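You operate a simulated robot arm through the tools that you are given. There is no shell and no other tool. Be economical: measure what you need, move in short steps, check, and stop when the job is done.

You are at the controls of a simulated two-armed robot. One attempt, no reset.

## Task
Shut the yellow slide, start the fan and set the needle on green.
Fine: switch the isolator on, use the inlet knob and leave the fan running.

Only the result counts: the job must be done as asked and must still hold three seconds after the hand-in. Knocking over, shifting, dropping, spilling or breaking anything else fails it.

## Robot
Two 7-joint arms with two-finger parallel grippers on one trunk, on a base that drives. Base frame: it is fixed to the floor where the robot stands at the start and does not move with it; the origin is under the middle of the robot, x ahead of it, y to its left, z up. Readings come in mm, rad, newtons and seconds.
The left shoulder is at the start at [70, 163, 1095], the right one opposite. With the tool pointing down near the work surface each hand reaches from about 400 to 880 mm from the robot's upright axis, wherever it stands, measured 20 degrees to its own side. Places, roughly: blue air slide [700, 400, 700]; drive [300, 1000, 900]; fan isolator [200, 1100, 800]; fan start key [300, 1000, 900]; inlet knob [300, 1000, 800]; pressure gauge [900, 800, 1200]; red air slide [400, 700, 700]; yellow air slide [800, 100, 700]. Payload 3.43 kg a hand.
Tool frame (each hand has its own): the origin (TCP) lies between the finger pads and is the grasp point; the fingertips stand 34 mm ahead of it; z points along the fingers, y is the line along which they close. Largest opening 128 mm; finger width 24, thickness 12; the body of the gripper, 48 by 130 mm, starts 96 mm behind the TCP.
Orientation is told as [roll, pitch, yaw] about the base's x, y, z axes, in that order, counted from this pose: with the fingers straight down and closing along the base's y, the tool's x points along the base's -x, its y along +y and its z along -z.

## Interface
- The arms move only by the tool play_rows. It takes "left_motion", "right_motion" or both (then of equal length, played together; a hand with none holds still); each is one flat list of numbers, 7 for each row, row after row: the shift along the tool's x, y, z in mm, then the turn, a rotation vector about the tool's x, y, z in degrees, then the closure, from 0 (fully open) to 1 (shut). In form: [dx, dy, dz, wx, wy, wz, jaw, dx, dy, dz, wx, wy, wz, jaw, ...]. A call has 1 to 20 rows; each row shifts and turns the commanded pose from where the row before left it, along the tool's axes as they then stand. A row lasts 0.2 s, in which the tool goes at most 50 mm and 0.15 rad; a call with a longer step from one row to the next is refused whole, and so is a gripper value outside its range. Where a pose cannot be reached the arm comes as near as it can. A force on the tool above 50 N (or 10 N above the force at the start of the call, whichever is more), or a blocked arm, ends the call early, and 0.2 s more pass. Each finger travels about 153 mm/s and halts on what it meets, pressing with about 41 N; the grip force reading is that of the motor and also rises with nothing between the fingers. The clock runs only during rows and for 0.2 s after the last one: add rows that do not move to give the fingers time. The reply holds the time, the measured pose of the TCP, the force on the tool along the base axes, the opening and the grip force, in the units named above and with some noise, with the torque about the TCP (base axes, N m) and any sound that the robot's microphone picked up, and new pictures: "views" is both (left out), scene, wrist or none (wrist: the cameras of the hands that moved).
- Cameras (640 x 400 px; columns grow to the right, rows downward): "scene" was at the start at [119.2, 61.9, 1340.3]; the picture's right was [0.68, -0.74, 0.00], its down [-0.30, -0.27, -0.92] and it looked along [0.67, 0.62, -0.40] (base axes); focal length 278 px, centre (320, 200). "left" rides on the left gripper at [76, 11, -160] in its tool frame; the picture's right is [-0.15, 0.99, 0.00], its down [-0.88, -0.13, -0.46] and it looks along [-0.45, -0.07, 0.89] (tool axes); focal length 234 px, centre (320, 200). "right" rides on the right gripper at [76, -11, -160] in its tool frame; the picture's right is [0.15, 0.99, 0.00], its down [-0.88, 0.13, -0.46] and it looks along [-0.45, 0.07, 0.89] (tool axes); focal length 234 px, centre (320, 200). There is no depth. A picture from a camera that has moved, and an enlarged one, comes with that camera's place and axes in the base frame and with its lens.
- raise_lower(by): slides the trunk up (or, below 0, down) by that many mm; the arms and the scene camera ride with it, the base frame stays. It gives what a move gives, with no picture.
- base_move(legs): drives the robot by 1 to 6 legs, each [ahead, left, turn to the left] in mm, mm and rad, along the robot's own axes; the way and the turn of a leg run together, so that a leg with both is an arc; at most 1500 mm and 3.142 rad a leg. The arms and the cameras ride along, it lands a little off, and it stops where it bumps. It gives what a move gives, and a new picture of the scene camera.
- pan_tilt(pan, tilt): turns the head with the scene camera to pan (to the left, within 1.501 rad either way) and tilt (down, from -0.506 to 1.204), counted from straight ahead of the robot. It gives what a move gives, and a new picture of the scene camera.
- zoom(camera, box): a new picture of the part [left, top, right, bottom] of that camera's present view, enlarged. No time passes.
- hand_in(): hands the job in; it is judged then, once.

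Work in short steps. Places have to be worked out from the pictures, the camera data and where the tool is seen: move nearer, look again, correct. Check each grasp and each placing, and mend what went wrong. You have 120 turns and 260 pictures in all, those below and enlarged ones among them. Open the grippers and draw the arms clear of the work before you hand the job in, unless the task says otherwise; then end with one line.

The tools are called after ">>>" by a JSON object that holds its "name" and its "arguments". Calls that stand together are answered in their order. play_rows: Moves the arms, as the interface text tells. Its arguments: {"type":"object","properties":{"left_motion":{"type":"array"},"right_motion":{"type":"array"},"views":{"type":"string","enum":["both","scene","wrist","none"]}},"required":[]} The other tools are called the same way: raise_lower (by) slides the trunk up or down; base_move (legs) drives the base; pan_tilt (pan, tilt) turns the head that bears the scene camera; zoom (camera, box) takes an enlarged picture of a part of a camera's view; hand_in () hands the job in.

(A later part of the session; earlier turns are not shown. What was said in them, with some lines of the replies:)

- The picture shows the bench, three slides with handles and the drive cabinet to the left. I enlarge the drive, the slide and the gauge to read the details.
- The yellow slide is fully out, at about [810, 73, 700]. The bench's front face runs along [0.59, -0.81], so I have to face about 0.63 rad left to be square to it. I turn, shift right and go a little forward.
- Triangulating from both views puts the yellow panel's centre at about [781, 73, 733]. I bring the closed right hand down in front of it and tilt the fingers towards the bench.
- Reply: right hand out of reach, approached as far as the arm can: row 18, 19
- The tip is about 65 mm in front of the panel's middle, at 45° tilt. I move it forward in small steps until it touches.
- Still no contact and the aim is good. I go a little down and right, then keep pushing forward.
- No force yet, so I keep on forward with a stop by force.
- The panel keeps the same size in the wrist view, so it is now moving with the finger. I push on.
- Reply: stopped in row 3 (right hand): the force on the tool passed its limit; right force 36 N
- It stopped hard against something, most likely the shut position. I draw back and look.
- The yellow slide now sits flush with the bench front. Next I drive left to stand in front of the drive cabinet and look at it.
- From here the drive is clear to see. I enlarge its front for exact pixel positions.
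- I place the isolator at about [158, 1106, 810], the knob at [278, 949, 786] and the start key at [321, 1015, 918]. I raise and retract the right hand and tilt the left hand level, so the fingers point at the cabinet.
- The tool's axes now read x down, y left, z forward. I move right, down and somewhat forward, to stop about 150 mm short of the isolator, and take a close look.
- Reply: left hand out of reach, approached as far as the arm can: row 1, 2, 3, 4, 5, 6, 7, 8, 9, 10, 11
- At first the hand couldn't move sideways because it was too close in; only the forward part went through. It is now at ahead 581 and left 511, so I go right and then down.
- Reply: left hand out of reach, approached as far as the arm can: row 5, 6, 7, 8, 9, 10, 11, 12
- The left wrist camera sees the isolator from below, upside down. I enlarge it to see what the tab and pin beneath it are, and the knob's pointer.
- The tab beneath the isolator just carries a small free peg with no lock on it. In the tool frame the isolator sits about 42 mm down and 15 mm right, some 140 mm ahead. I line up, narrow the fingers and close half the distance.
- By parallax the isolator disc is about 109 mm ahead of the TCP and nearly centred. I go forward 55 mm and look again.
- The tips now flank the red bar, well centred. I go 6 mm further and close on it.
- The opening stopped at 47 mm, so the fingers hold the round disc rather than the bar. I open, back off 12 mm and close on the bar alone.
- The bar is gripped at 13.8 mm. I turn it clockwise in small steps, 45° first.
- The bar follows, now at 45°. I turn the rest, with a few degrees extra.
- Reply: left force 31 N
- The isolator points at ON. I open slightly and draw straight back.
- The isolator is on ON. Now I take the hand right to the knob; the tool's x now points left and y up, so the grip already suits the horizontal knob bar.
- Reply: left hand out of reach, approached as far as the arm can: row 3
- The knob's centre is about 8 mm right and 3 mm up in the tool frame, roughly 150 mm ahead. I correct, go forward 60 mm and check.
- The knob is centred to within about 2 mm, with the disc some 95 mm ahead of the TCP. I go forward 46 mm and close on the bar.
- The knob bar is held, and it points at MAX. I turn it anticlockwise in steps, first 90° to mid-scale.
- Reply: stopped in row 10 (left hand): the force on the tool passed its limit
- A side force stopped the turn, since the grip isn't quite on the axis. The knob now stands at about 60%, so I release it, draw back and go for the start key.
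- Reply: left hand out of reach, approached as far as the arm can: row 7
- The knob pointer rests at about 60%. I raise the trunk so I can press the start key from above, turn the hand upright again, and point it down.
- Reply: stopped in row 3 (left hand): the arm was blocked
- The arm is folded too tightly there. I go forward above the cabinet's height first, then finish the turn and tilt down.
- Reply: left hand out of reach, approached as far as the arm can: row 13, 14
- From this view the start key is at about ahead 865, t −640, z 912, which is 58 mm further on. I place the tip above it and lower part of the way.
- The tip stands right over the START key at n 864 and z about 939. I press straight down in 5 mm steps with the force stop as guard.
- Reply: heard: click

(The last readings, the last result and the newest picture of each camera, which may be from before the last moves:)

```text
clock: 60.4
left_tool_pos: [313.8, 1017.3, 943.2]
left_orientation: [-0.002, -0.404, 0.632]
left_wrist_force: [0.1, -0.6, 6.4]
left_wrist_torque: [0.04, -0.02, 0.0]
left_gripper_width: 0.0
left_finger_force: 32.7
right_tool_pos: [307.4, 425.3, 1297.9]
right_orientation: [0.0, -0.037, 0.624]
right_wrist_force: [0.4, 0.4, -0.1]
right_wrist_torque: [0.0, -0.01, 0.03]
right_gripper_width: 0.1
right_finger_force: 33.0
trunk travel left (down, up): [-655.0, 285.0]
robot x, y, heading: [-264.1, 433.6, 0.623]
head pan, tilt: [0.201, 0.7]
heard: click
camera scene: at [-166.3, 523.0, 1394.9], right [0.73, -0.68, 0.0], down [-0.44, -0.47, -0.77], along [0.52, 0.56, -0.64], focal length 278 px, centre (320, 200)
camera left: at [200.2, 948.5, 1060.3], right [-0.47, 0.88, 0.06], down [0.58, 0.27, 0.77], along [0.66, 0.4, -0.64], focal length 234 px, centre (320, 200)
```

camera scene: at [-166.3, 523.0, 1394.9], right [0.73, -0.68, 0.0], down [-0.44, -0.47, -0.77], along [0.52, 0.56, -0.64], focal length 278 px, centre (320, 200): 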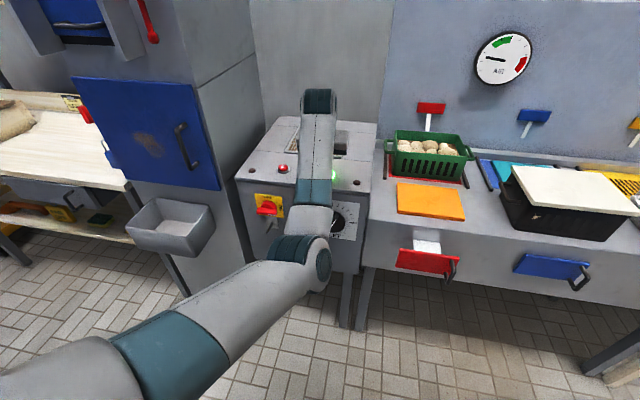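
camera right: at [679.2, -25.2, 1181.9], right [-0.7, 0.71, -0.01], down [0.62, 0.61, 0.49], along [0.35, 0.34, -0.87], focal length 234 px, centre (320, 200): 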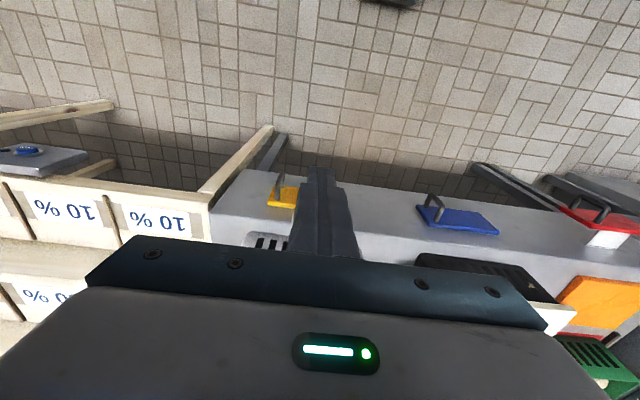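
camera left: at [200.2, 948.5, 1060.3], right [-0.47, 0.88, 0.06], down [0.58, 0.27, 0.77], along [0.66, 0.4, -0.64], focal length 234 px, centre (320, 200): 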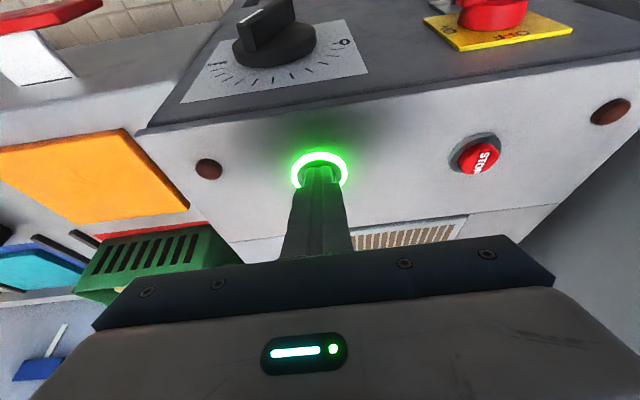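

It clicked, the key's ring lit green and the needle is moving. I lift off straight up and look at the gauge.

>>> {"name": "play_rows", "arguments": {"left_motion": [-4, 0, -9, 0, 0, 0, 1, -8, 0, -18, 0, 0, 0, 1, -8, 0, -18, 0, 0, 0, 1, 0, 0, 0, 0, 0, 0, 1, 0, 0, 0, 0, 0, 0, 1, 0, 0, 0, 0, 0, 0, 1, 0, 0, 0, 0, 0, 0, 1, 0, 0, 0, 0, 0, 0, 1, 0, 0, 0, 0, 0, 0, 1, 0, 0, 0, 0, 0, 0, 1], "views": "scene"}}

>>> {"name": "zoom", "arguments": {"camera": "scene", "box": [460, 20, 550, 100]}}

```text
clock: 62.6
left_tool_pos: [314.6, 1019.3, 991.2]
left_orientation: [-0.004, -0.401, 0.631]
left_wrist_force: [0.3, 0.2, -0.1]
left_wrist_torque: [0.01, 0.02, -0.02]
left_gripper_width: 0.0
left_finger_force: 32.7
right_tool_pos: [307.4, 425.8, 1297.8]
right_orientation: [0.0, -0.035, 0.626]
right_wrist_force: [0.4, 0.5, 0.4]
right_wrist_torque: [0.0, -0.02, -0.05]
right_gripper_width: 0.0
right_finger_force: 32.9
trunk travel left (down, up): [-655.0, 285.0]
robot x, y, heading: [-266.0, 435.6, 0.618]
head pan, tilt: [0.201, 0.7]
camera scene: at [-165.4, 523.7, 1394.6], right [0.73, -0.68, 0.0], down [-0.44, -0.47, -0.76], along [0.52, 0.56, -0.64], focal length 278 px, centre (320, 200)
```

scene: 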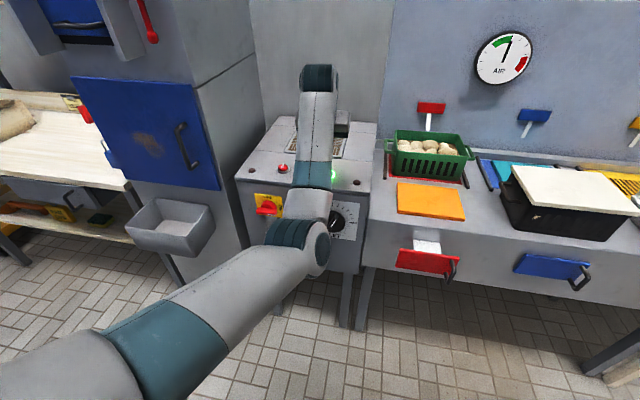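

```text
5.00 times, centred on (505, 60) of scene
camera zoom: at [-165.4, 523.7, 1394.6], right [0.73, -0.68, 0.0], down [-0.44, -0.47, -0.76], along [0.52, 0.56, -0.64], focal length 1391 px, centre (-605, 900)
```

zoom: 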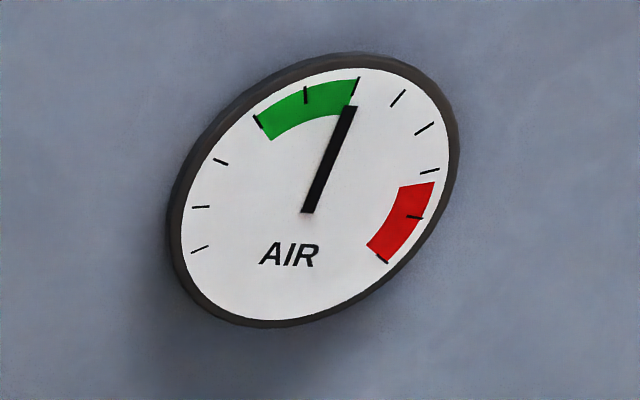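

The needle is at the upper edge of the green and may still be moving. I wait a moment while pulling the hand up and back, then check again.

>>> {"name": "play_rows", "arguments": {"left_motion": [18, 0, -8, 0, 0, 0, 1, 27, 0, -12, 0, 0, 0, 1, 27, 0, -12, 0, 0, 0, 1, 0, 0, 0, 0, -8.5, 0, 1, 0, 0, 0, 0, -8.5, 0, 1, 0, 0, 0, 0, -8.5, 0, 1, 0, 0, 0, 0, -8.5, 0, 1, 0, 0, 0, 0, -8.5, 0, 1, 0, 0, 0, 0, -8.5, 0, 1, 0, 0, 0, 0, -8.5, 0, 1, 0, 0, 0, 0, -7.5, 0, 1, 0, 0, -20, 0, 0, 0, 1, 0, 0, -30, 0, 0, 0, 1, 0, 0, -30, 0, 0, 0, 1]}}

>>> {"name": "zoom", "arguments": {"camera": "scene", "box": [460, 20, 550, 100]}}

>>> {"name": "zoom", "arguments": {"camera": "scene", "box": [230, 120, 390, 260]}}

```text
clock: 65.4
left_tool_pos: [237.1, 995.8, 1091.5]
left_orientation: [2.874, -1.395, -2.218]
left_wrist_force: [0.1, 0.3, 0.0]
left_wrist_torque: [-0.01, 0.0, -0.04]
left_gripper_width: 0.0
left_finger_force: 33.2
left hand out of reach, approached as far as the arm can: row 3
right_tool_pos: [308.5, 427.1, 1296.9]
right_orientation: [0.0, -0.036, 0.624]
right_wrist_force: [0.5, -1.1, -0.2]
right_wrist_torque: [0.0, -0.04, 0.0]
right_gripper_width: 0.0
right_finger_force: 32.7
trunk travel left (down, up): [-655.0, 285.0]
robot x, y, heading: [-267.5, 434.1, 0.618]
head pan, tilt: [0.201, 0.7]
stopped in row 13 (left hand): the arm was blocked; the commanded pose is now the measured one
camera scene: at [-165.9, 523.5, 1394.7], right [0.73, -0.68, 0.0], down [-0.44, -0.47, -0.77], along [0.52, 0.56, -0.64], focal length 278 px, centre (320, 200)
camera left: at [113.4, 918.7, 989.6], right [-0.62, 0.76, 0.19], down [-0.37, -0.5, 0.78], along [0.69, 0.42, 0.59], focal length 234 px, centre (320, 200)
```

scene: 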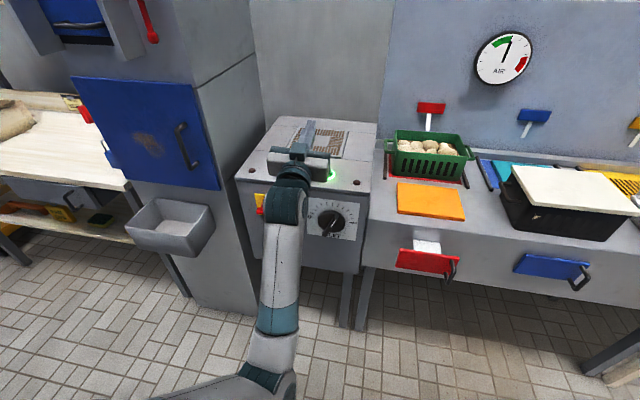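
left: 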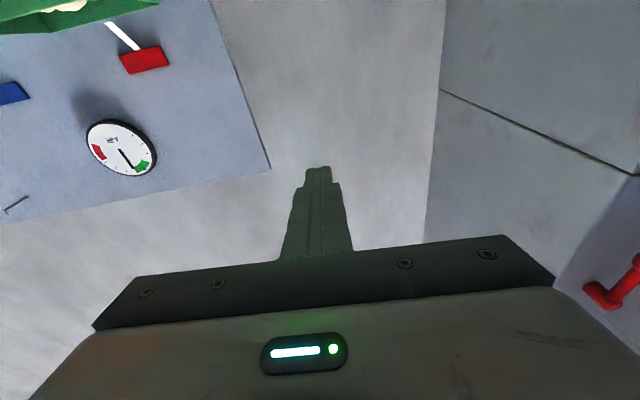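

```text
5.00 times, centred on (505, 60) of scene
camera zoom: at [-165.9, 523.5, 1394.7], right [0.73, -0.68, 0.0], down [-0.44, -0.47, -0.77], along [0.52, 0.56, -0.64], focal length 1391 px, centre (-605, 900)
```

zoom: 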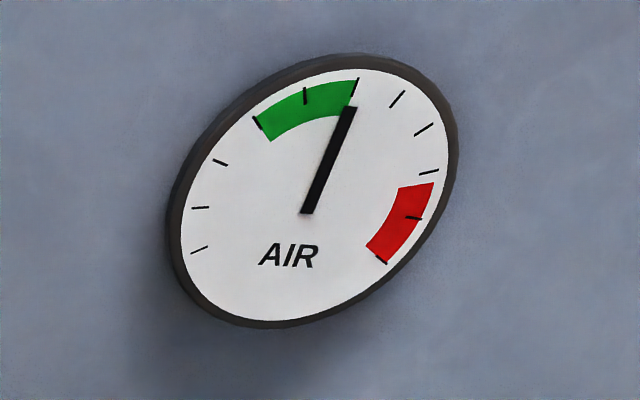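

```text
2.86 times, centred on (310, 190) of scene
camera zoom: at [-165.9, 523.5, 1394.7], right [0.73, -0.68, 0.0], down [-0.44, -0.47, -0.77], along [0.52, 0.56, -0.64], focal length 795 px, centre (349, 229)
```

zoom: 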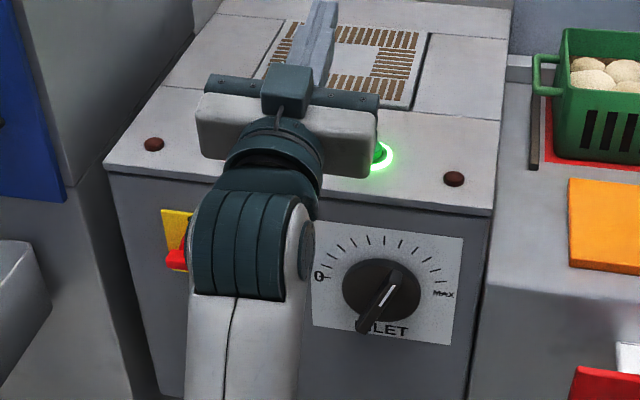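

The needle has settled at the top edge of the green, about 4.95 on the dial, and 4 is the middle. The knob must come down roughly 20° anticlockwise. I back the base off to bring the hand clear of the cabinet and lower the trunk again.

>>> {"name": "base_move", "arguments": {"legs": [[-160, 0, 0]]}}

>>> {"name": "raise_lower", "arguments": {"by": -280}}

>>> {"name": "base_move", "arguments": {"legs": [[50, 0, 0]]}}

```text
clock: 66.8
left_tool_pos: [107.6, 903.3, 1090.2]
left_orientation: [2.872, -1.393, -2.215]
left_wrist_force: [-0.9, -0.2, 0.0]
left_wrist_torque: [-0.02, -0.02, -0.01]
left_gripper_width: 0.0
left_finger_force: 32.6
right_tool_pos: [179.7, 332.9, 1297.1]
right_orientation: [-0.001, -0.038, 0.626]
right_wrist_force: [0.0, -0.4, -0.2]
right_wrist_torque: [-0.01, -0.01, 0.0]
right_gripper_width: 0.0
right_finger_force: 33.3
trunk travel left (down, up): [-655.0, 285.0]
robot x, y, heading: [-394.7, 344.4, 0.626]
head pan, tilt: [0.201, 0.7]
camera scene: at [-295.1, 430.9, 1394.5], right [0.73, -0.68, 0.0], down [-0.44, -0.47, -0.76], along [0.52, 0.56, -0.64], focal length 278 px, centre (320, 200)
```

scene: 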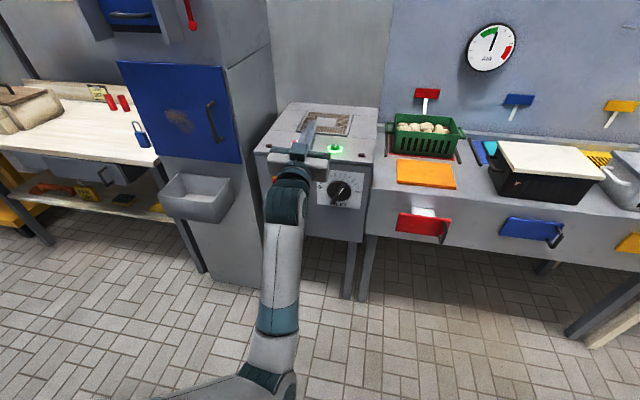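

```text
clock: 69.6
left_tool_pos: [106.3, 903.5, 810.3]
left_orientation: [2.871, -1.394, -2.213]
left_wrist_force: [0.7, 0.4, 0.0]
left_wrist_torque: [0.01, 0.01, -0.02]
left_gripper_width: 0.2
left_finger_force: 32.4
right_tool_pos: [179.0, 334.3, 1017.0]
right_orientation: [0.0, -0.038, 0.624]
right_wrist_force: [1.5, 0.3, 0.3]
right_wrist_torque: [-0.01, -0.03, 0.0]
right_gripper_width: 0.1
right_finger_force: 33.4
trunk travel left (down, up): [-375.0, 565.0]
robot x, y, heading: [-397.1, 341.1, 0.626]
head pan, tilt: [0.201, 0.7]
```

```text
clock: 70.5
left_tool_pos: [149.3, 932.6, 809.7]
left_orientation: [2.867, -1.394, -2.211]
left_wrist_force: [0.4, -0.2, -0.2]
left_wrist_torque: [0.03, 0.01, -0.04]
left_gripper_width: 0.2
left_finger_force: 32.9
right_tool_pos: [219.7, 363.0, 1016.6]
right_orientation: [0.001, -0.035, 0.626]
right_wrist_force: [0.7, 1.2, -0.5]
right_wrist_torque: [0.01, 0.02, -0.01]
right_gripper_width: 0.2
right_finger_force: 33.4
trunk travel left (down, up): [-375.0, 565.0]
robot x, y, heading: [-357.8, 369.3, 0.62]
head pan, tilt: [0.201, 0.7]
camera scene: at [-253.4, 460.7, 1114.4], right [0.73, -0.68, 0.0], down [-0.44, -0.47, -0.76], along [0.52, 0.56, -0.65], focal length 278 px, centre (320, 200)
```

scene: 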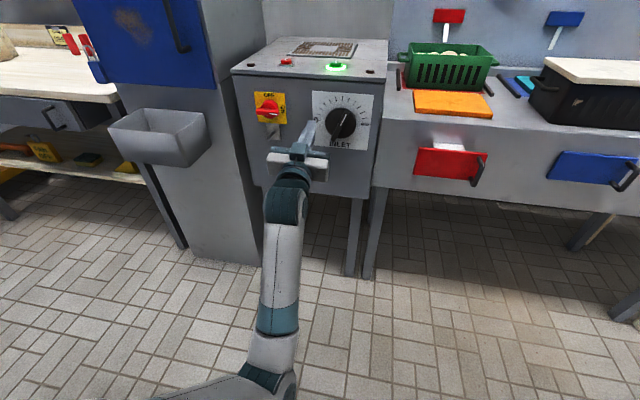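

The needle and key are unaffected. The hand now points about 10° upward, so I level it, shift 57 mm right and 36 mm down to the knob axis, and roll 21° to match the bar.

>>> {"name": "play_rows", "arguments": {"left_motion": [0, 0, 0, 1.7, 4.8, 0, 0.5, 0, 0, 0, 0, 4.8, 0, 0.5, 12, -19, 0, 0, 0, 0, 0.5, 12, -19, 0, 0, 0, 0, 0.5, 12, -19, 0, 0, 0, 0, 0.5, 0, 0, 0, 0, 0, 7, 0.5, 0, 0, 0, 0, 0, 7, 0.5, 0, 0, 0, 0, 0, 7, 0.5, 0, 0, 0, 0, 0, 0, 0.5]}}

>>> {"name": "zoom", "arguments": {"camera": "left", "box": [220, 60, 420, 220]}}

>>> {"name": "zoom", "arguments": {"camera": "scene", "box": [240, 50, 400, 180]}}

```text
clock: 72.5
left_tool_pos: [181.1, 886.0, 770.1]
left_orientation: [1.571, -1.153, -0.94]
left_wrist_force: [0.4, 0.6, 0.3]
left_wrist_torque: [0.0, 0.0, -0.03]
left_gripper_width: 63.8
left_finger_force: 0.0
right_tool_pos: [218.8, 361.8, 1017.1]
right_orientation: [0.002, -0.034, 0.625]
right_wrist_force: [0.6, -0.2, -0.3]
right_wrist_torque: [0.02, -0.01, 0.0]
right_gripper_width: 0.1
right_finger_force: 32.8
trunk travel left (down, up): [-375.0, 565.0]
robot x, y, heading: [-355.0, 370.4, 0.624]
head pan, tilt: [0.201, 0.7]
camera scene: at [-254.5, 459.8, 1114.6], right [0.73, -0.68, 0.0], down [-0.44, -0.47, -0.76], along [0.52, 0.56, -0.64], focal length 278 px, centre (320, 200)
camera left: at [28.1, 824.8, 705.9], right [-0.5, 0.68, 0.54], down [-0.09, -0.65, 0.75], along [0.86, 0.33, 0.38], focal length 234 px, centre (320, 200)
```

scene: 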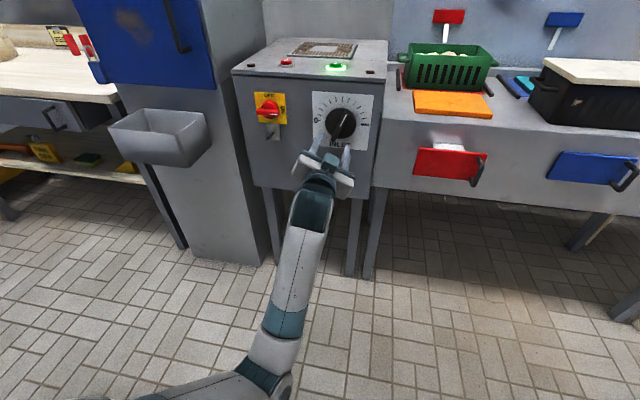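
left: 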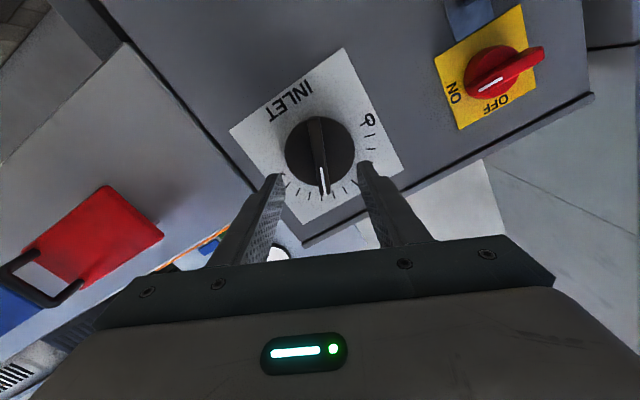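

```text
2.50 times, centred on (320, 140) of left
camera zoom: at [28.1, 824.8, 705.9], right [-0.5, 0.68, 0.54], down [-0.09, -0.65, 0.75], along [0.86, 0.33, 0.38], focal length 585 px, centre (320, 350)
```

zoom: 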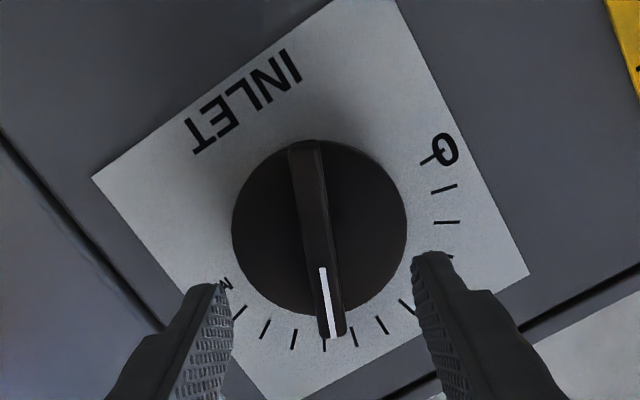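

```text
3.08 times, centred on (320, 115) of scene
camera zoom: at [-254.5, 459.8, 1114.6], right [0.73, -0.68, 0.0], down [-0.44, -0.47, -0.76], along [0.52, 0.56, -0.64], focal length 856 px, centre (320, 462)
```

zoom: 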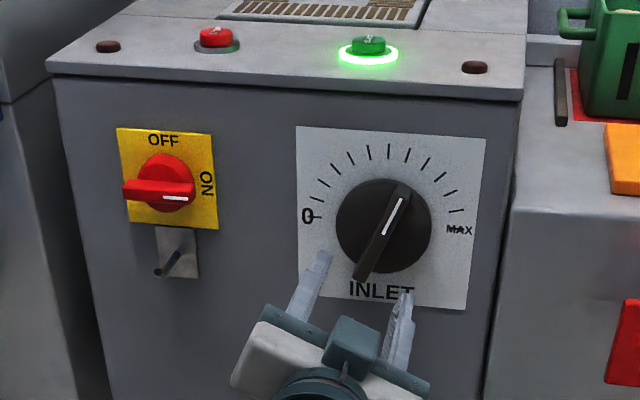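

Aligned to within about 2 mm of the knob axis, and the bar matches the grip. I go forward 78 mm and close on it.

>>> {"name": "play_rows", "arguments": {"left_motion": [-2, -1.5, 20, 0, 0, 0, 0.5, 0, 0, 20, 0, 0, 0, 0.5, 0, 0, 20, 0, 0, 0, 0.5, 0, 0, 10, 0, 0, 0, 0.5, 0, 0, 8, 0, 0, 0, 0.5, 0, 0, 0, 0, 0, 0, 0.75, 0, 0, 0, 0, 0, 0, 0.9, 0, 0, 0, 0, 0, 0, 1, 0, 0, 0, 0, 0, 0, 1]}}

>>> {"name": "zoom", "arguments": {"camera": "scene", "box": [240, 50, 400, 180]}}

```text
clock: 74.5
left_tool_pos: [245.4, 930.6, 772.4]
left_orientation: [1.569, -1.155, -0.94]
left_wrist_force: [3.2, -1.7, -0.5]
left_wrist_torque: [0.01, -0.05, -0.34]
left_gripper_width: 13.8
left_finger_force: 44.6
right_tool_pos: [218.8, 361.9, 1016.0]
right_orientation: [0.001, -0.035, 0.624]
right_wrist_force: [0.2, 0.4, 0.0]
right_wrist_torque: [0.0, -0.01, 0.0]
right_gripper_width: 0.0
right_finger_force: 32.8
trunk travel left (down, up): [-375.0, 565.0]
robot x, y, heading: [-349.9, 372.1, 0.62]
head pan, tilt: [0.201, 0.7]
camera scene: at [-254.1, 459.9, 1114.6], right [0.73, -0.68, 0.0], down [-0.44, -0.47, -0.76], along [0.52, 0.56, -0.64], focal length 278 px, centre (320, 200)
camera left: at [92.6, 869.4, 707.3], right [-0.5, 0.68, 0.53], down [-0.09, -0.65, 0.75], along [0.86, 0.33, 0.39], focal length 234 px, centre (320, 200)
```

scene: 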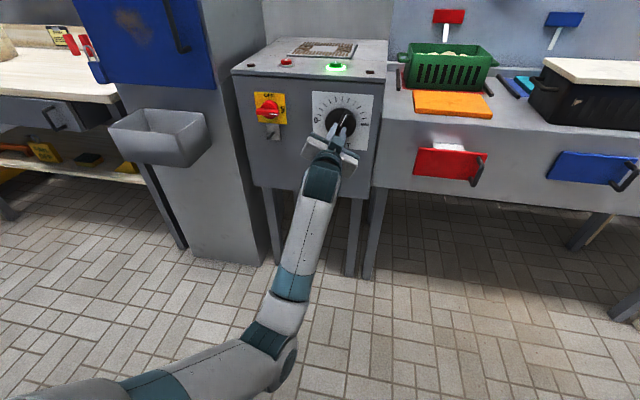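
left: 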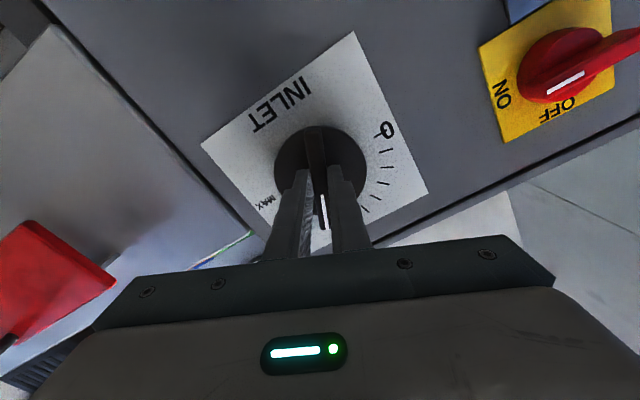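

```text
3.08 times, centred on (320, 115) of scene
camera zoom: at [-254.1, 459.9, 1114.6], right [0.73, -0.68, 0.0], down [-0.44, -0.47, -0.76], along [0.52, 0.56, -0.64], focal length 856 px, centre (320, 462)
```

zoom: 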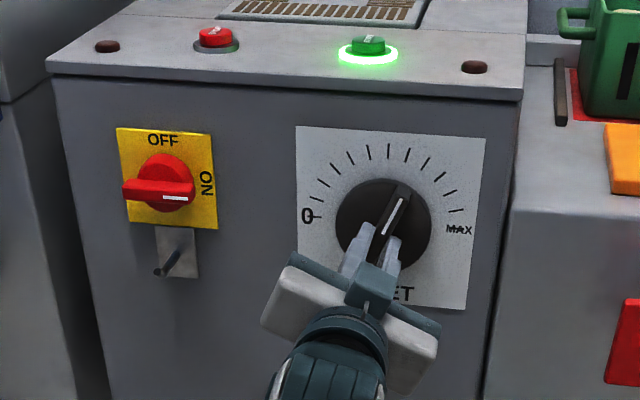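

The bar is gripped again. I turn it 18° anticlockwise and hold, then tilt the head up to the gauge.

>>> {"name": "play_rows", "arguments": {"left_motion": [0, 0, 0, 0, 0, -4.5, 1, 0, 0, 0, 0, 0, -4.5, 1, 0, 0, 0, 0, 0, -4.5, 1, 0, 0, 0, 0, 0, -4.5, 1, 0, 0, 0, 0, 0, 0, 1], "views": "none"}}

>>> {"name": "pan_tilt", "arguments": {"pan": -0.1, "tilt": 0.25}}

```text
clock: 75.8
left_tool_pos: [245.5, 931.7, 772.5]
left_orientation: [1.588, -1.451, -0.959]
left_wrist_force: [4.2, -35.6, -8.6]
left_wrist_torque: [0.65, -0.61, -1.34]
left_gripper_width: 13.7
left_finger_force: 45.2
right_tool_pos: [220.4, 358.7, 1015.9]
right_orientation: [0.005, -0.038, 0.623]
right_wrist_force: [-0.3, -0.7, 0.0]
right_wrist_torque: [-0.03, -0.02, -0.01]
right_gripper_width: 0.0
right_finger_force: 33.1
trunk travel left (down, up): [-375.0, 565.0]
robot x, y, heading: [-357.9, 369.2, 0.618]
head pan, tilt: [0.201, 0.7]
```

```text
clock: 76.7
left_tool_pos: [246.9, 930.5, 771.3]
left_orientation: [1.57, -1.451, -0.94]
left_wrist_force: [-3.7, -57.0, -22.7]
left_wrist_torque: [-0.39, 0.86, -1.48]
left_gripper_width: 14.1
left_finger_force: 44.5
right_tool_pos: [221.1, 359.8, 1015.0]
right_orientation: [0.005, -0.036, 0.623]
right_wrist_force: [-0.3, 1.1, 0.1]
right_wrist_torque: [0.02, 0.01, 0.0]
right_gripper_width: 0.0
right_finger_force: 33.1
trunk travel left (down, up): [-375.0, 565.0]
robot x, y, heading: [-354.7, 364.7, 0.616]
head pan, tilt: [-0.099, 0.25]
camera scene: at [-229.7, 440.4, 1155.2], right [0.5, -0.87, 0.0], down [-0.22, -0.12, -0.97], along [0.84, 0.48, -0.25], focal length 278 px, centre (320, 200)
```

scene: 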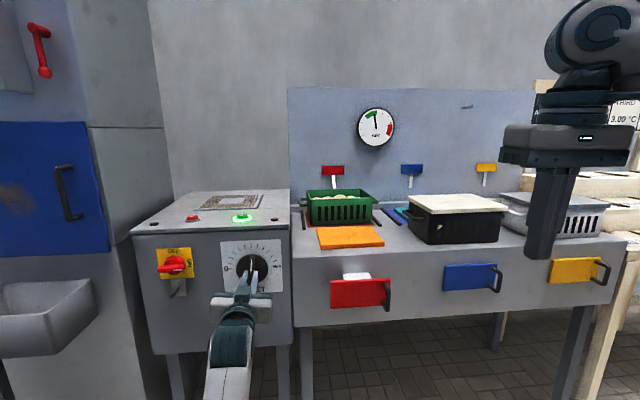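

The side force on the hand is growing, so I check the gauge and the knob at once.

>>> {"name": "zoom", "arguments": {"camera": "scene", "box": [345, 95, 410, 155]}}

>>> {"name": "zoom", "arguments": {"camera": "scene", "box": [140, 190, 300, 330]}}

```text
6.67 times, centred on (378, 125) of scene
camera zoom: at [-229.7, 440.4, 1155.2], right [0.5, -0.87, 0.0], down [-0.22, -0.12, -0.97], along [0.84, 0.48, -0.25], focal length 1855 px, centre (-63, 700)
```

zoom: 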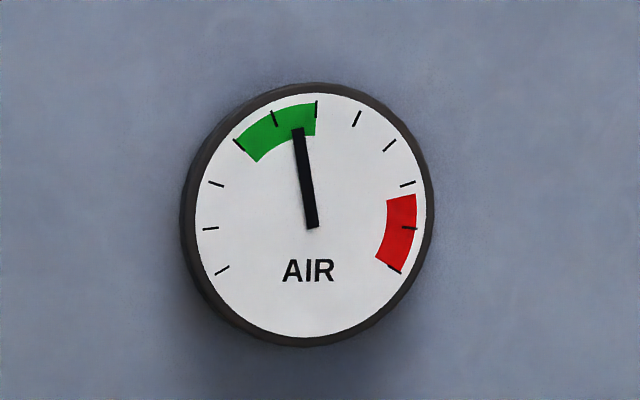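

```text
2.86 times, centred on (220, 260) of scene
camera zoom: at [-229.7, 440.4, 1155.2], right [0.5, -0.87, 0.0], down [-0.22, -0.12, -0.97], along [0.84, 0.48, -0.25], focal length 795 px, centre (606, 29)
```

zoom: 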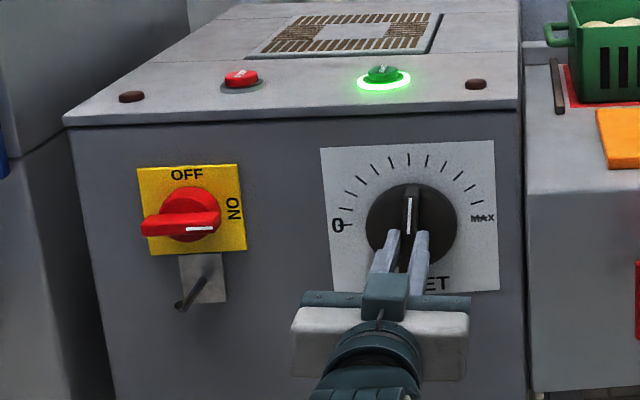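

The needle stands at about 4.5 and inside the green. I open to relieve the side load, shift 2 mm right, let it settle and look again.

>>> {"name": "play_rows", "arguments": {"left_motion": [0, 0, 0, 0, 0, 0, 0.8, 0, 0, 0, 0, 0, 0, 0.7, 0, -2, 0, 0, 0, 0, 0.7, 0, 0, 0, 0, 0, 0, 0.7, 0, 0, 0, 0, 0, 0, 0.7, 0, 0, 0, 0, 0, 0, 0.7, 0, 0, 0, 0, 0, 0, 0.7, 0, 0, 0, 0, 0, 0, 0.7]}}

>>> {"name": "zoom", "arguments": {"camera": "scene", "box": [345, 95, 410, 155]}}

>>> {"name": "zoom", "arguments": {"camera": "scene", "box": [140, 190, 300, 330]}}

```text
clock: 78.5
left_tool_pos: [242.8, 937.5, 771.7]
left_orientation: [1.598, -1.451, -0.958]
left_wrist_force: [0.1, -0.4, -0.1]
left_wrist_torque: [0.0, -0.01, 0.05]
left_gripper_width: 38.3
left_finger_force: 0.0
right_tool_pos: [219.9, 362.7, 1016.6]
right_orientation: [0.001, -0.034, 0.623]
right_wrist_force: [0.0, -0.1, 0.4]
right_wrist_torque: [0.01, 0.03, 0.0]
right_gripper_width: 0.0
right_finger_force: 33.1
trunk travel left (down, up): [-375.0, 565.0]
robot x, y, heading: [-355.7, 366.1, 0.621]
head pan, tilt: [-0.099, 0.25]
camera scene: at [-231.4, 444.3, 1155.4], right [0.5, -0.87, 0.0], down [-0.21, -0.12, -0.97], along [0.84, 0.48, -0.25], focal length 278 px, centre (320, 200)
camera left: at [103.0, 858.0, 697.7], right [-0.58, 0.77, 0.26], down [-0.23, -0.46, 0.86], along [0.78, 0.44, 0.44], focal length 234 px, centre (320, 200)
```

scene: 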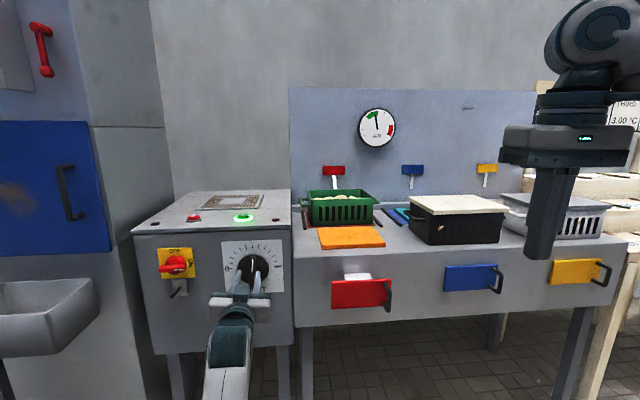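
left: 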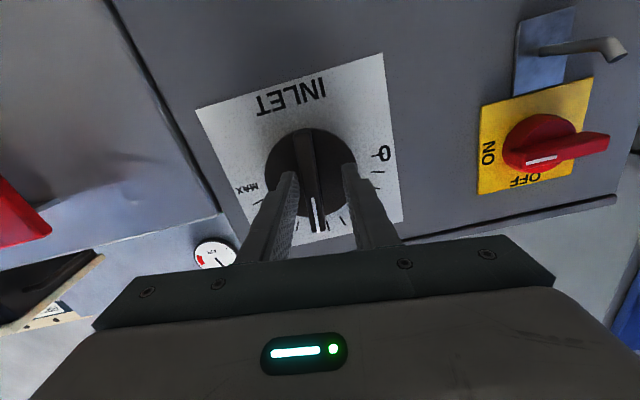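

```text
6.67 times, centred on (378, 125) of scene
camera zoom: at [-231.4, 444.3, 1155.4], right [0.5, -0.87, 0.0], down [-0.21, -0.12, -0.97], along [0.84, 0.48, -0.25], focal length 1855 px, centre (-63, 700)
```

zoom: 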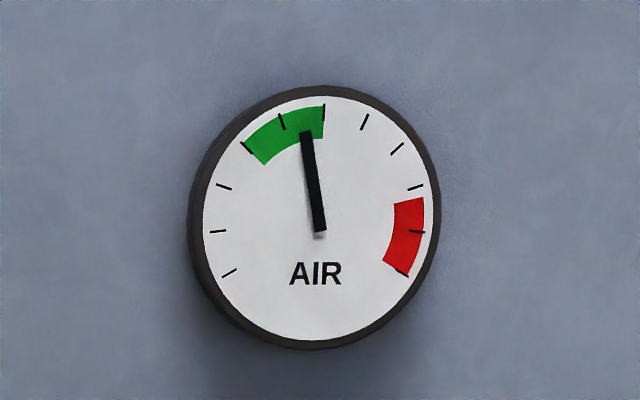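

```text
2.86 times, centred on (220, 260) of scene
camera zoom: at [-231.4, 444.3, 1155.4], right [0.5, -0.87, 0.0], down [-0.21, -0.12, -0.97], along [0.84, 0.48, -0.25], focal length 795 px, centre (606, 29)
```

zoom: 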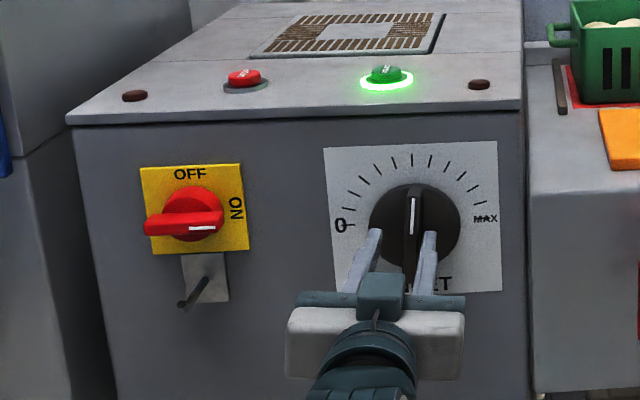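

The needle has settled at about 4.5. I centre the fingers 3 mm to the right, close, turn another 14° and release in the same call.

>>> {"name": "play_rows", "arguments": {"left_motion": [0, -3, 0, 0, 0, 0, 0.7, 0, 0, 0, 0, 0, 0, 0.85, 0, 0, 0, 0, 0, 0, 1, 0, 0, 0, 0, 0, 0, 1, 0, 0, 0, 0, 0, -3.5, 1, 0, 0, 0, 0, 0, -3.5, 1, 0, 0, 0, 0, 0, -3.5, 1, 0, 0, 0, 0, 0, -3.5, 1, 0, 0, 0, 0, 0, 0, 1, 0, 0, 0, 0, 0, 0, 0.8, 0, 0, 0, 0, 0, 0, 0.7, 0, 0, 0, 0, 0, 0, 0.7, 0, 0, 0, 0, 0, 0, 0.7, 0, 0, 0, 0, 0, 0, 0.7, 0, 0, 0, 0, 0, 0, 0.7, 0, 0, 0, 0, 0, 0, 0.7], "views": "scene"}}

>>> {"name": "zoom", "arguments": {"camera": "scene", "box": [345, 95, 410, 155]}}

>>> {"name": "zoom", "arguments": {"camera": "scene", "box": [140, 190, 300, 330]}}

```text
clock: 79.7
left_tool_pos: [248.1, 931.6, 771.9]
left_orientation: [1.637, -1.486, -1.01]
left_wrist_force: [0.8, -23.3, -4.0]
left_wrist_torque: [-0.77, 1.14, -0.7]
left_gripper_width: 14.1
left_finger_force: 45.2
right_tool_pos: [220.7, 356.8, 1017.9]
right_orientation: [0.002, -0.038, 0.619]
right_wrist_force: [0.1, -0.7, -0.1]
right_wrist_torque: [-0.02, -0.03, 0.0]
right_gripper_width: 0.0
right_finger_force: 33.2
trunk travel left (down, up): [-375.0, 565.0]
robot x, y, heading: [-355.3, 370.7, 0.61]
head pan, tilt: [-0.099, 0.25]
stopped in row 6 (left hand): the force on the tool passed its limit (the readings are from after the stop); the commanded pose is now the measured one
camera scene: at [-230.9, 442.0, 1155.6], right [0.49, -0.87, 0.0], down [-0.21, -0.12, -0.97], along [0.84, 0.48, -0.25], focal length 278 px, centre (320, 200)
```

scene: 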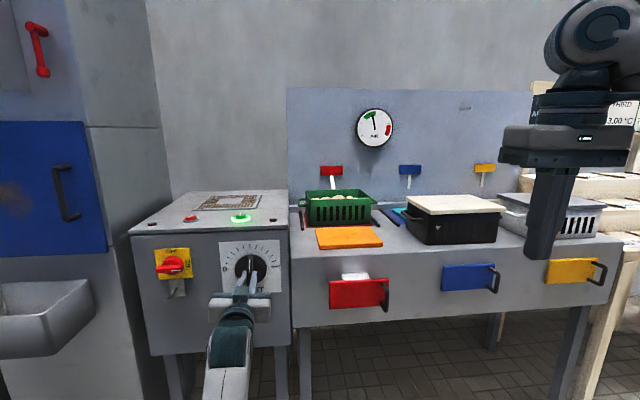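

```text
6.67 times, centred on (378, 125) of scene
camera zoom: at [-230.9, 442.0, 1155.6], right [0.49, -0.87, 0.0], down [-0.21, -0.12, -0.97], along [0.84, 0.48, -0.25], focal length 1855 px, centre (-63, 700)
```

zoom: 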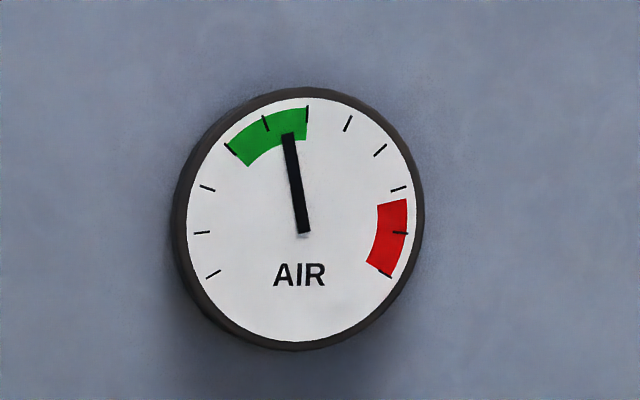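

```text
2.86 times, centred on (220, 260) of scene
camera zoom: at [-230.9, 442.0, 1155.6], right [0.49, -0.87, 0.0], down [-0.21, -0.12, -0.97], along [0.84, 0.48, -0.25], focal length 795 px, centre (606, 29)
```

zoom: 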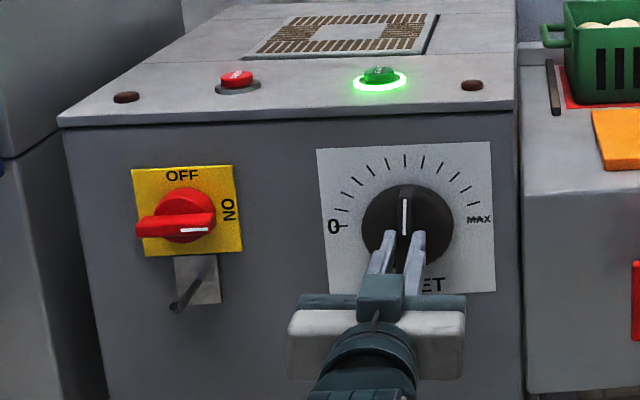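

It stopped on side load again, but the commanded pose is now relaxed. I turn another 11° and release.

>>> {"name": "play_rows", "arguments": {"left_motion": [0, 0, 0, 0, 0, -3.7, 1, 0, 0, 0, 0, 0, -3.7, 1, 0, 0, 0, 0, 0, -3.6, 1, 0, 0, 0, 0, 0, 0, 0.8, 0, 0, 0, 0, 0, 0, 0.7, 0, 0, 0, 0, 0, 0, 0.7, 0, 0, 0, 0, 0, 0, 0.7, 0, 0, 0, 0, 0, 0, 0.7, 0, 0, 0, 0, 0, 0, 0.7, 0, 0, 0, 0, 0, 0, 0.7], "views": "scene"}}

>>> {"name": "zoom", "arguments": {"camera": "scene", "box": [345, 95, 410, 155]}}

>>> {"name": "zoom", "arguments": {"camera": "scene", "box": [140, 190, 300, 330]}}

```text
clock: 80.2
left_tool_pos: [248.0, 933.1, 771.3]
left_orientation: [2.149, -1.545, -1.529]
left_wrist_force: [-3.5, -26.5, -3.1]
left_wrist_torque: [-0.24, 0.54, 0.06]
left_gripper_width: 13.9
left_finger_force: 44.9
right_tool_pos: [218.7, 353.2, 1016.5]
right_orientation: [0.001, -0.036, 0.615]
right_wrist_force: [0.7, 0.0, 0.5]
right_wrist_torque: [-0.07, -0.07, -0.02]
right_gripper_width: 0.0
right_finger_force: 33.4
trunk travel left (down, up): [-375.0, 565.0]
robot x, y, heading: [-354.4, 369.9, 0.616]
head pan, tilt: [-0.099, 0.25]
stopped in row 2 (left hand): the force on the tool passed its limit (the readings are from after the stop); the commanded pose is now the measured one
camera scene: at [-230.8, 440.1, 1155.6], right [0.49, -0.87, 0.0], down [-0.21, -0.12, -0.97], along [0.85, 0.47, -0.25], focal length 278 px, centre (320, 200)
```

scene: 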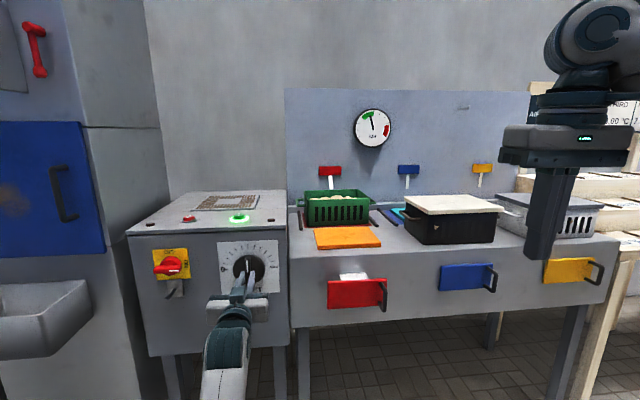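

```text
6.67 times, centred on (378, 125) of scene
camera zoom: at [-230.8, 440.1, 1155.6], right [0.49, -0.87, 0.0], down [-0.21, -0.12, -0.97], along [0.85, 0.47, -0.25], focal length 1855 px, centre (-63, 700)
```

zoom: 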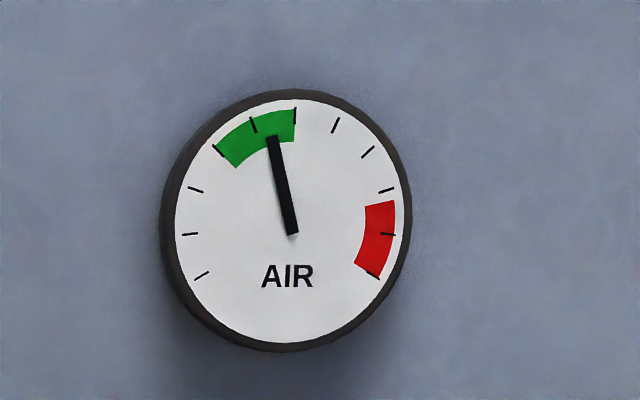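

```text
2.86 times, centred on (220, 260) of scene
camera zoom: at [-230.8, 440.1, 1155.6], right [0.49, -0.87, 0.0], down [-0.21, -0.12, -0.97], along [0.85, 0.47, -0.25], focal length 795 px, centre (606, 29)
```

zoom: 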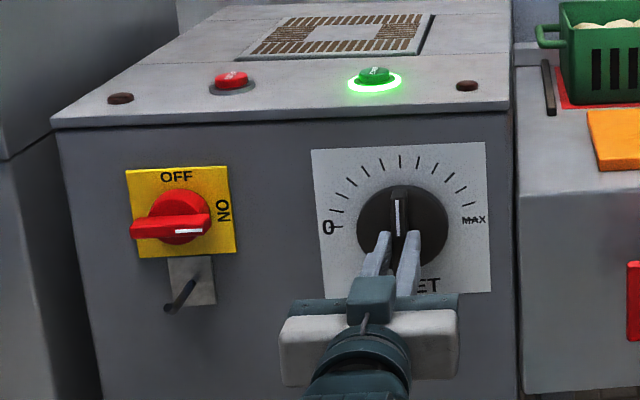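

The needle is now near 4.3, well inside the green. That is enough, so I release, draw straight back and let it settle.

>>> {"name": "play_rows", "arguments": {"left_motion": [0, 0, 0, 0, 0, 0, 0.85, 0, 0, 0, 0, 0, 0, 0.75, 0, 0, 0, 0, 0, 0, 0.7, 0, 0, -10, 0, 0, 0, 0.7, 0, 0, -20, 0, 0, 0, 0.7, 0, 0, -30, 0, 0, 0, 0.7, 0, 0, -30, 0, 0, 0, 0.7, 0, 0, 0, 0, 0, 0, 0.7, 0, 0, 0, 0, 0, 0, 0.7, 0, 0, 0, 0, 0, 0, 0.7], "views": "scene"}}

>>> {"name": "zoom", "arguments": {"camera": "scene", "box": [345, 95, 410, 155]}}

>>> {"name": "zoom", "arguments": {"camera": "scene", "box": [140, 190, 300, 330]}}

```text
clock: 82.6
left_tool_pos: [166.6, 914.3, 805.5]
left_orientation: [2.396, -1.464, -1.735]
left_wrist_force: [-0.8, 0.1, -0.6]
left_wrist_torque: [0.02, 0.02, -0.02]
left_gripper_width: 38.6
left_finger_force: 0.0
right_tool_pos: [219.8, 355.9, 1016.2]
right_orientation: [0.001, -0.034, 0.617]
right_wrist_force: [0.1, -0.5, -0.5]
right_wrist_torque: [0.0, -0.01, 0.03]
right_gripper_width: 0.0
right_finger_force: 32.6
trunk travel left (down, up): [-375.0, 565.0]
robot x, y, heading: [-356.4, 366.8, 0.616]
head pan, tilt: [-0.099, 0.25]
stopped in row 10 (left hand): the arm was blocked; the commanded pose is now the measured one
camera scene: at [-229.8, 442.0, 1155.4], right [0.49, -0.87, 0.0], down [-0.22, -0.12, -0.97], along [0.84, 0.48, -0.25], focal length 278 px, centre (320, 200)
```

scene: 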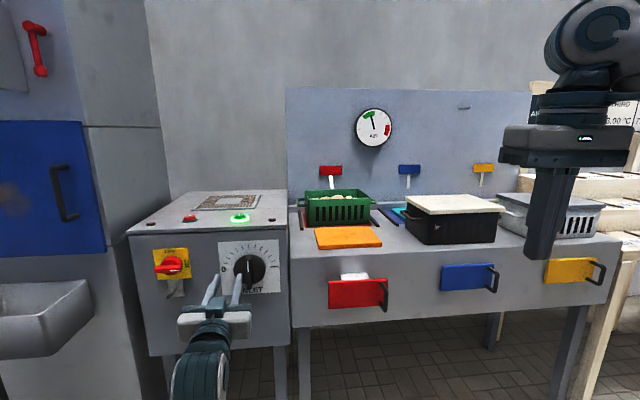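

```text
6.67 times, centred on (378, 125) of scene
camera zoom: at [-229.8, 442.0, 1155.4], right [0.49, -0.87, 0.0], down [-0.22, -0.12, -0.97], along [0.84, 0.48, -0.25], focal length 1855 px, centre (-63, 700)
```

zoom: 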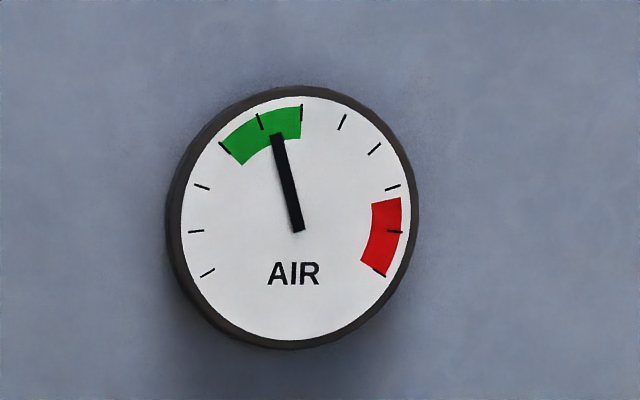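

```text
2.86 times, centred on (220, 260) of scene
camera zoom: at [-229.8, 442.0, 1155.4], right [0.49, -0.87, 0.0], down [-0.22, -0.12, -0.97], along [0.84, 0.48, -0.25], focal length 795 px, centre (606, 29)
```

zoom: 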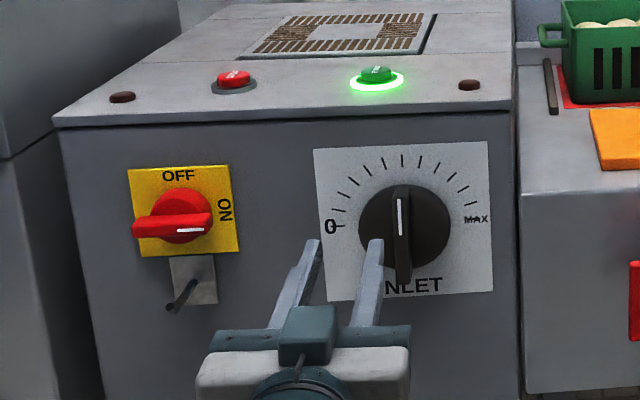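

The needle rests at about 4.3 in the green, the isolator is ON and the key is lit. I back the base off to draw clear and open both grippers.

>>> {"name": "base_move", "arguments": {"legs": [[-150, 0, 0]]}}

>>> {"name": "play_rows", "arguments": {"left_motion": [0, 0, 0, 0, 0, 0, 0, 0, 0, 0, 0, 0, 0, 0, 0, 0, 0, 0, 0, 0, 0, 0, 0, 0, 0, 0, 0, 0, 0, 0, 0, 0, 0, 0, 0], "right_motion": [0, 0, 0, 0, 0, 0, 0, 0, 0, 0, 0, 0, 0, 0, 0, 0, 0, 0, 0, 0, 0, 0, 0, 0, 0, 0, 0, 0, 0, 0, 0, 0, 0, 0, 0], "views": "scene"}}

>>> {"name": "zoom", "arguments": {"camera": "scene", "box": [340, 95, 420, 165]}}

>>> {"name": "zoom", "arguments": {"camera": "scene", "box": [280, 170, 640, 340]}}

```text
clock: 84.0
left_tool_pos: [42.9, 826.4, 805.3]
left_orientation: [2.395, -1.464, -1.733]
left_wrist_force: [-0.2, -0.1, -0.2]
left_wrist_torque: [-0.05, 0.02, -0.02]
left_gripper_width: 38.4
left_finger_force: 0.1
right_tool_pos: [94.7, 270.0, 1018.2]
right_orientation: [0.002, -0.036, 0.615]
right_wrist_force: [-0.9, -0.8, -0.6]
right_wrist_torque: [-0.03, -0.09, -0.02]
right_gripper_width: 0.1
right_finger_force: 32.5
trunk travel left (down, up): [-375.0, 565.0]
robot x, y, heading: [-477.1, 284.7, 0.609]
head pan, tilt: [-0.099, 0.25]
camera scene: at [-354.0, 354.7, 1155.6], right [0.49, -0.87, 0.0], down [-0.21, -0.12, -0.97], along [0.84, 0.48, -0.25], focal length 278 px, centre (320, 200)
```

scene: 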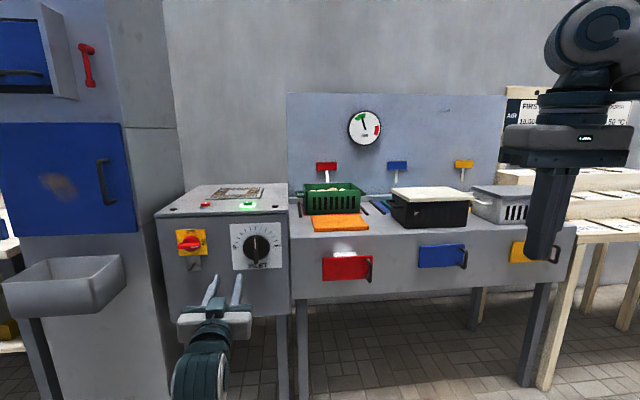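

```text
clock: 85.2
left_tool_pos: [42.4, 827.8, 804.0]
left_orientation: [2.386, -1.464, -1.722]
left_wrist_force: [-0.3, -0.2, -0.5]
left_wrist_torque: [0.01, -0.01, 0.01]
left_gripper_width: 128.3
left_finger_force: 0.1
right_tool_pos: [97.3, 270.2, 1016.9]
right_orientation: [0.002, -0.036, 0.615]
right_wrist_force: [0.3, 0.7, -0.1]
right_wrist_torque: [-0.01, -0.01, -0.01]
right_gripper_width: 128.0
right_finger_force: 0.0
trunk travel left (down, up): [-375.0, 565.0]
robot x, y, heading: [-480.8, 280.9, 0.62]
head pan, tilt: [-0.099, 0.25]
camera scene: at [-353.1, 355.3, 1155.4], right [0.49, -0.87, 0.0], down [-0.22, -0.12, -0.97], along [0.84, 0.48, -0.25], focal length 278 px, centre (320, 200)
```

scene: 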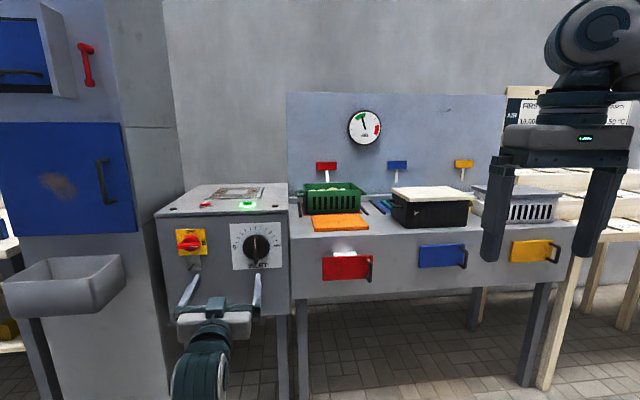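

```text
5.71 times, centred on (380, 130) of scene
camera zoom: at [-353.1, 355.3, 1155.4], right [0.49, -0.87, 0.0], down [-0.22, -0.12, -0.97], along [0.84, 0.48, -0.25], focal length 1590 px, centre (-23, 600)
```

zoom: 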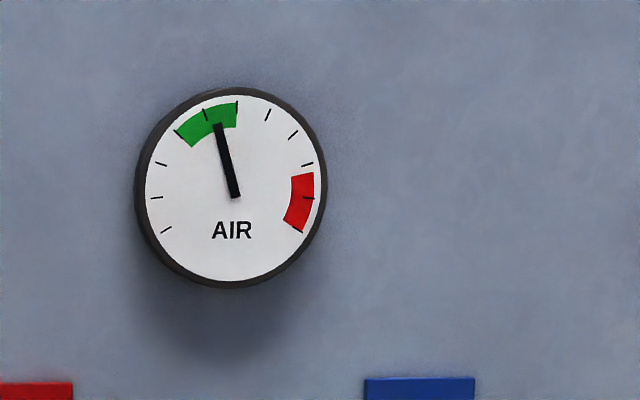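

```text
1.78 times, centred on (460, 255) of scene
camera zoom: at [-353.1, 355.3, 1155.4], right [0.49, -0.87, 0.0], down [-0.22, -0.12, -0.97], along [0.84, 0.48, -0.25], focal length 495 px, centre (71, 102)
```

zoom: 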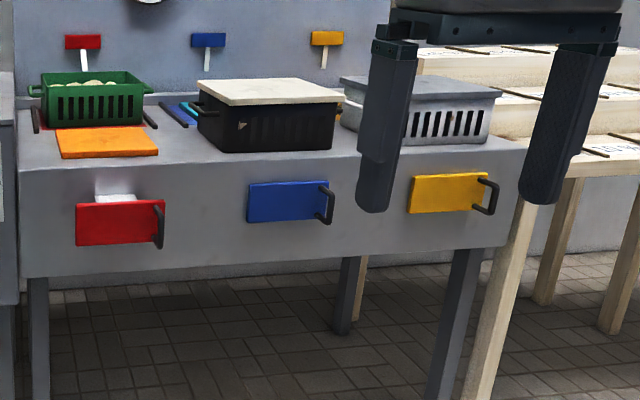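

The yellow slide is flush, the fan key is lit, the needle is steady in the green at about 4.3, and nothing else has moved. I hand in.

>>> {"name": "hand_in", "arguments": {}}

```text
The job is handed in.
```

The yellow slide is shut, the isolator is on, the fan is running, and I set the needle in the green with the inlet knob (about 4.3 on the dial); the job is handed in.
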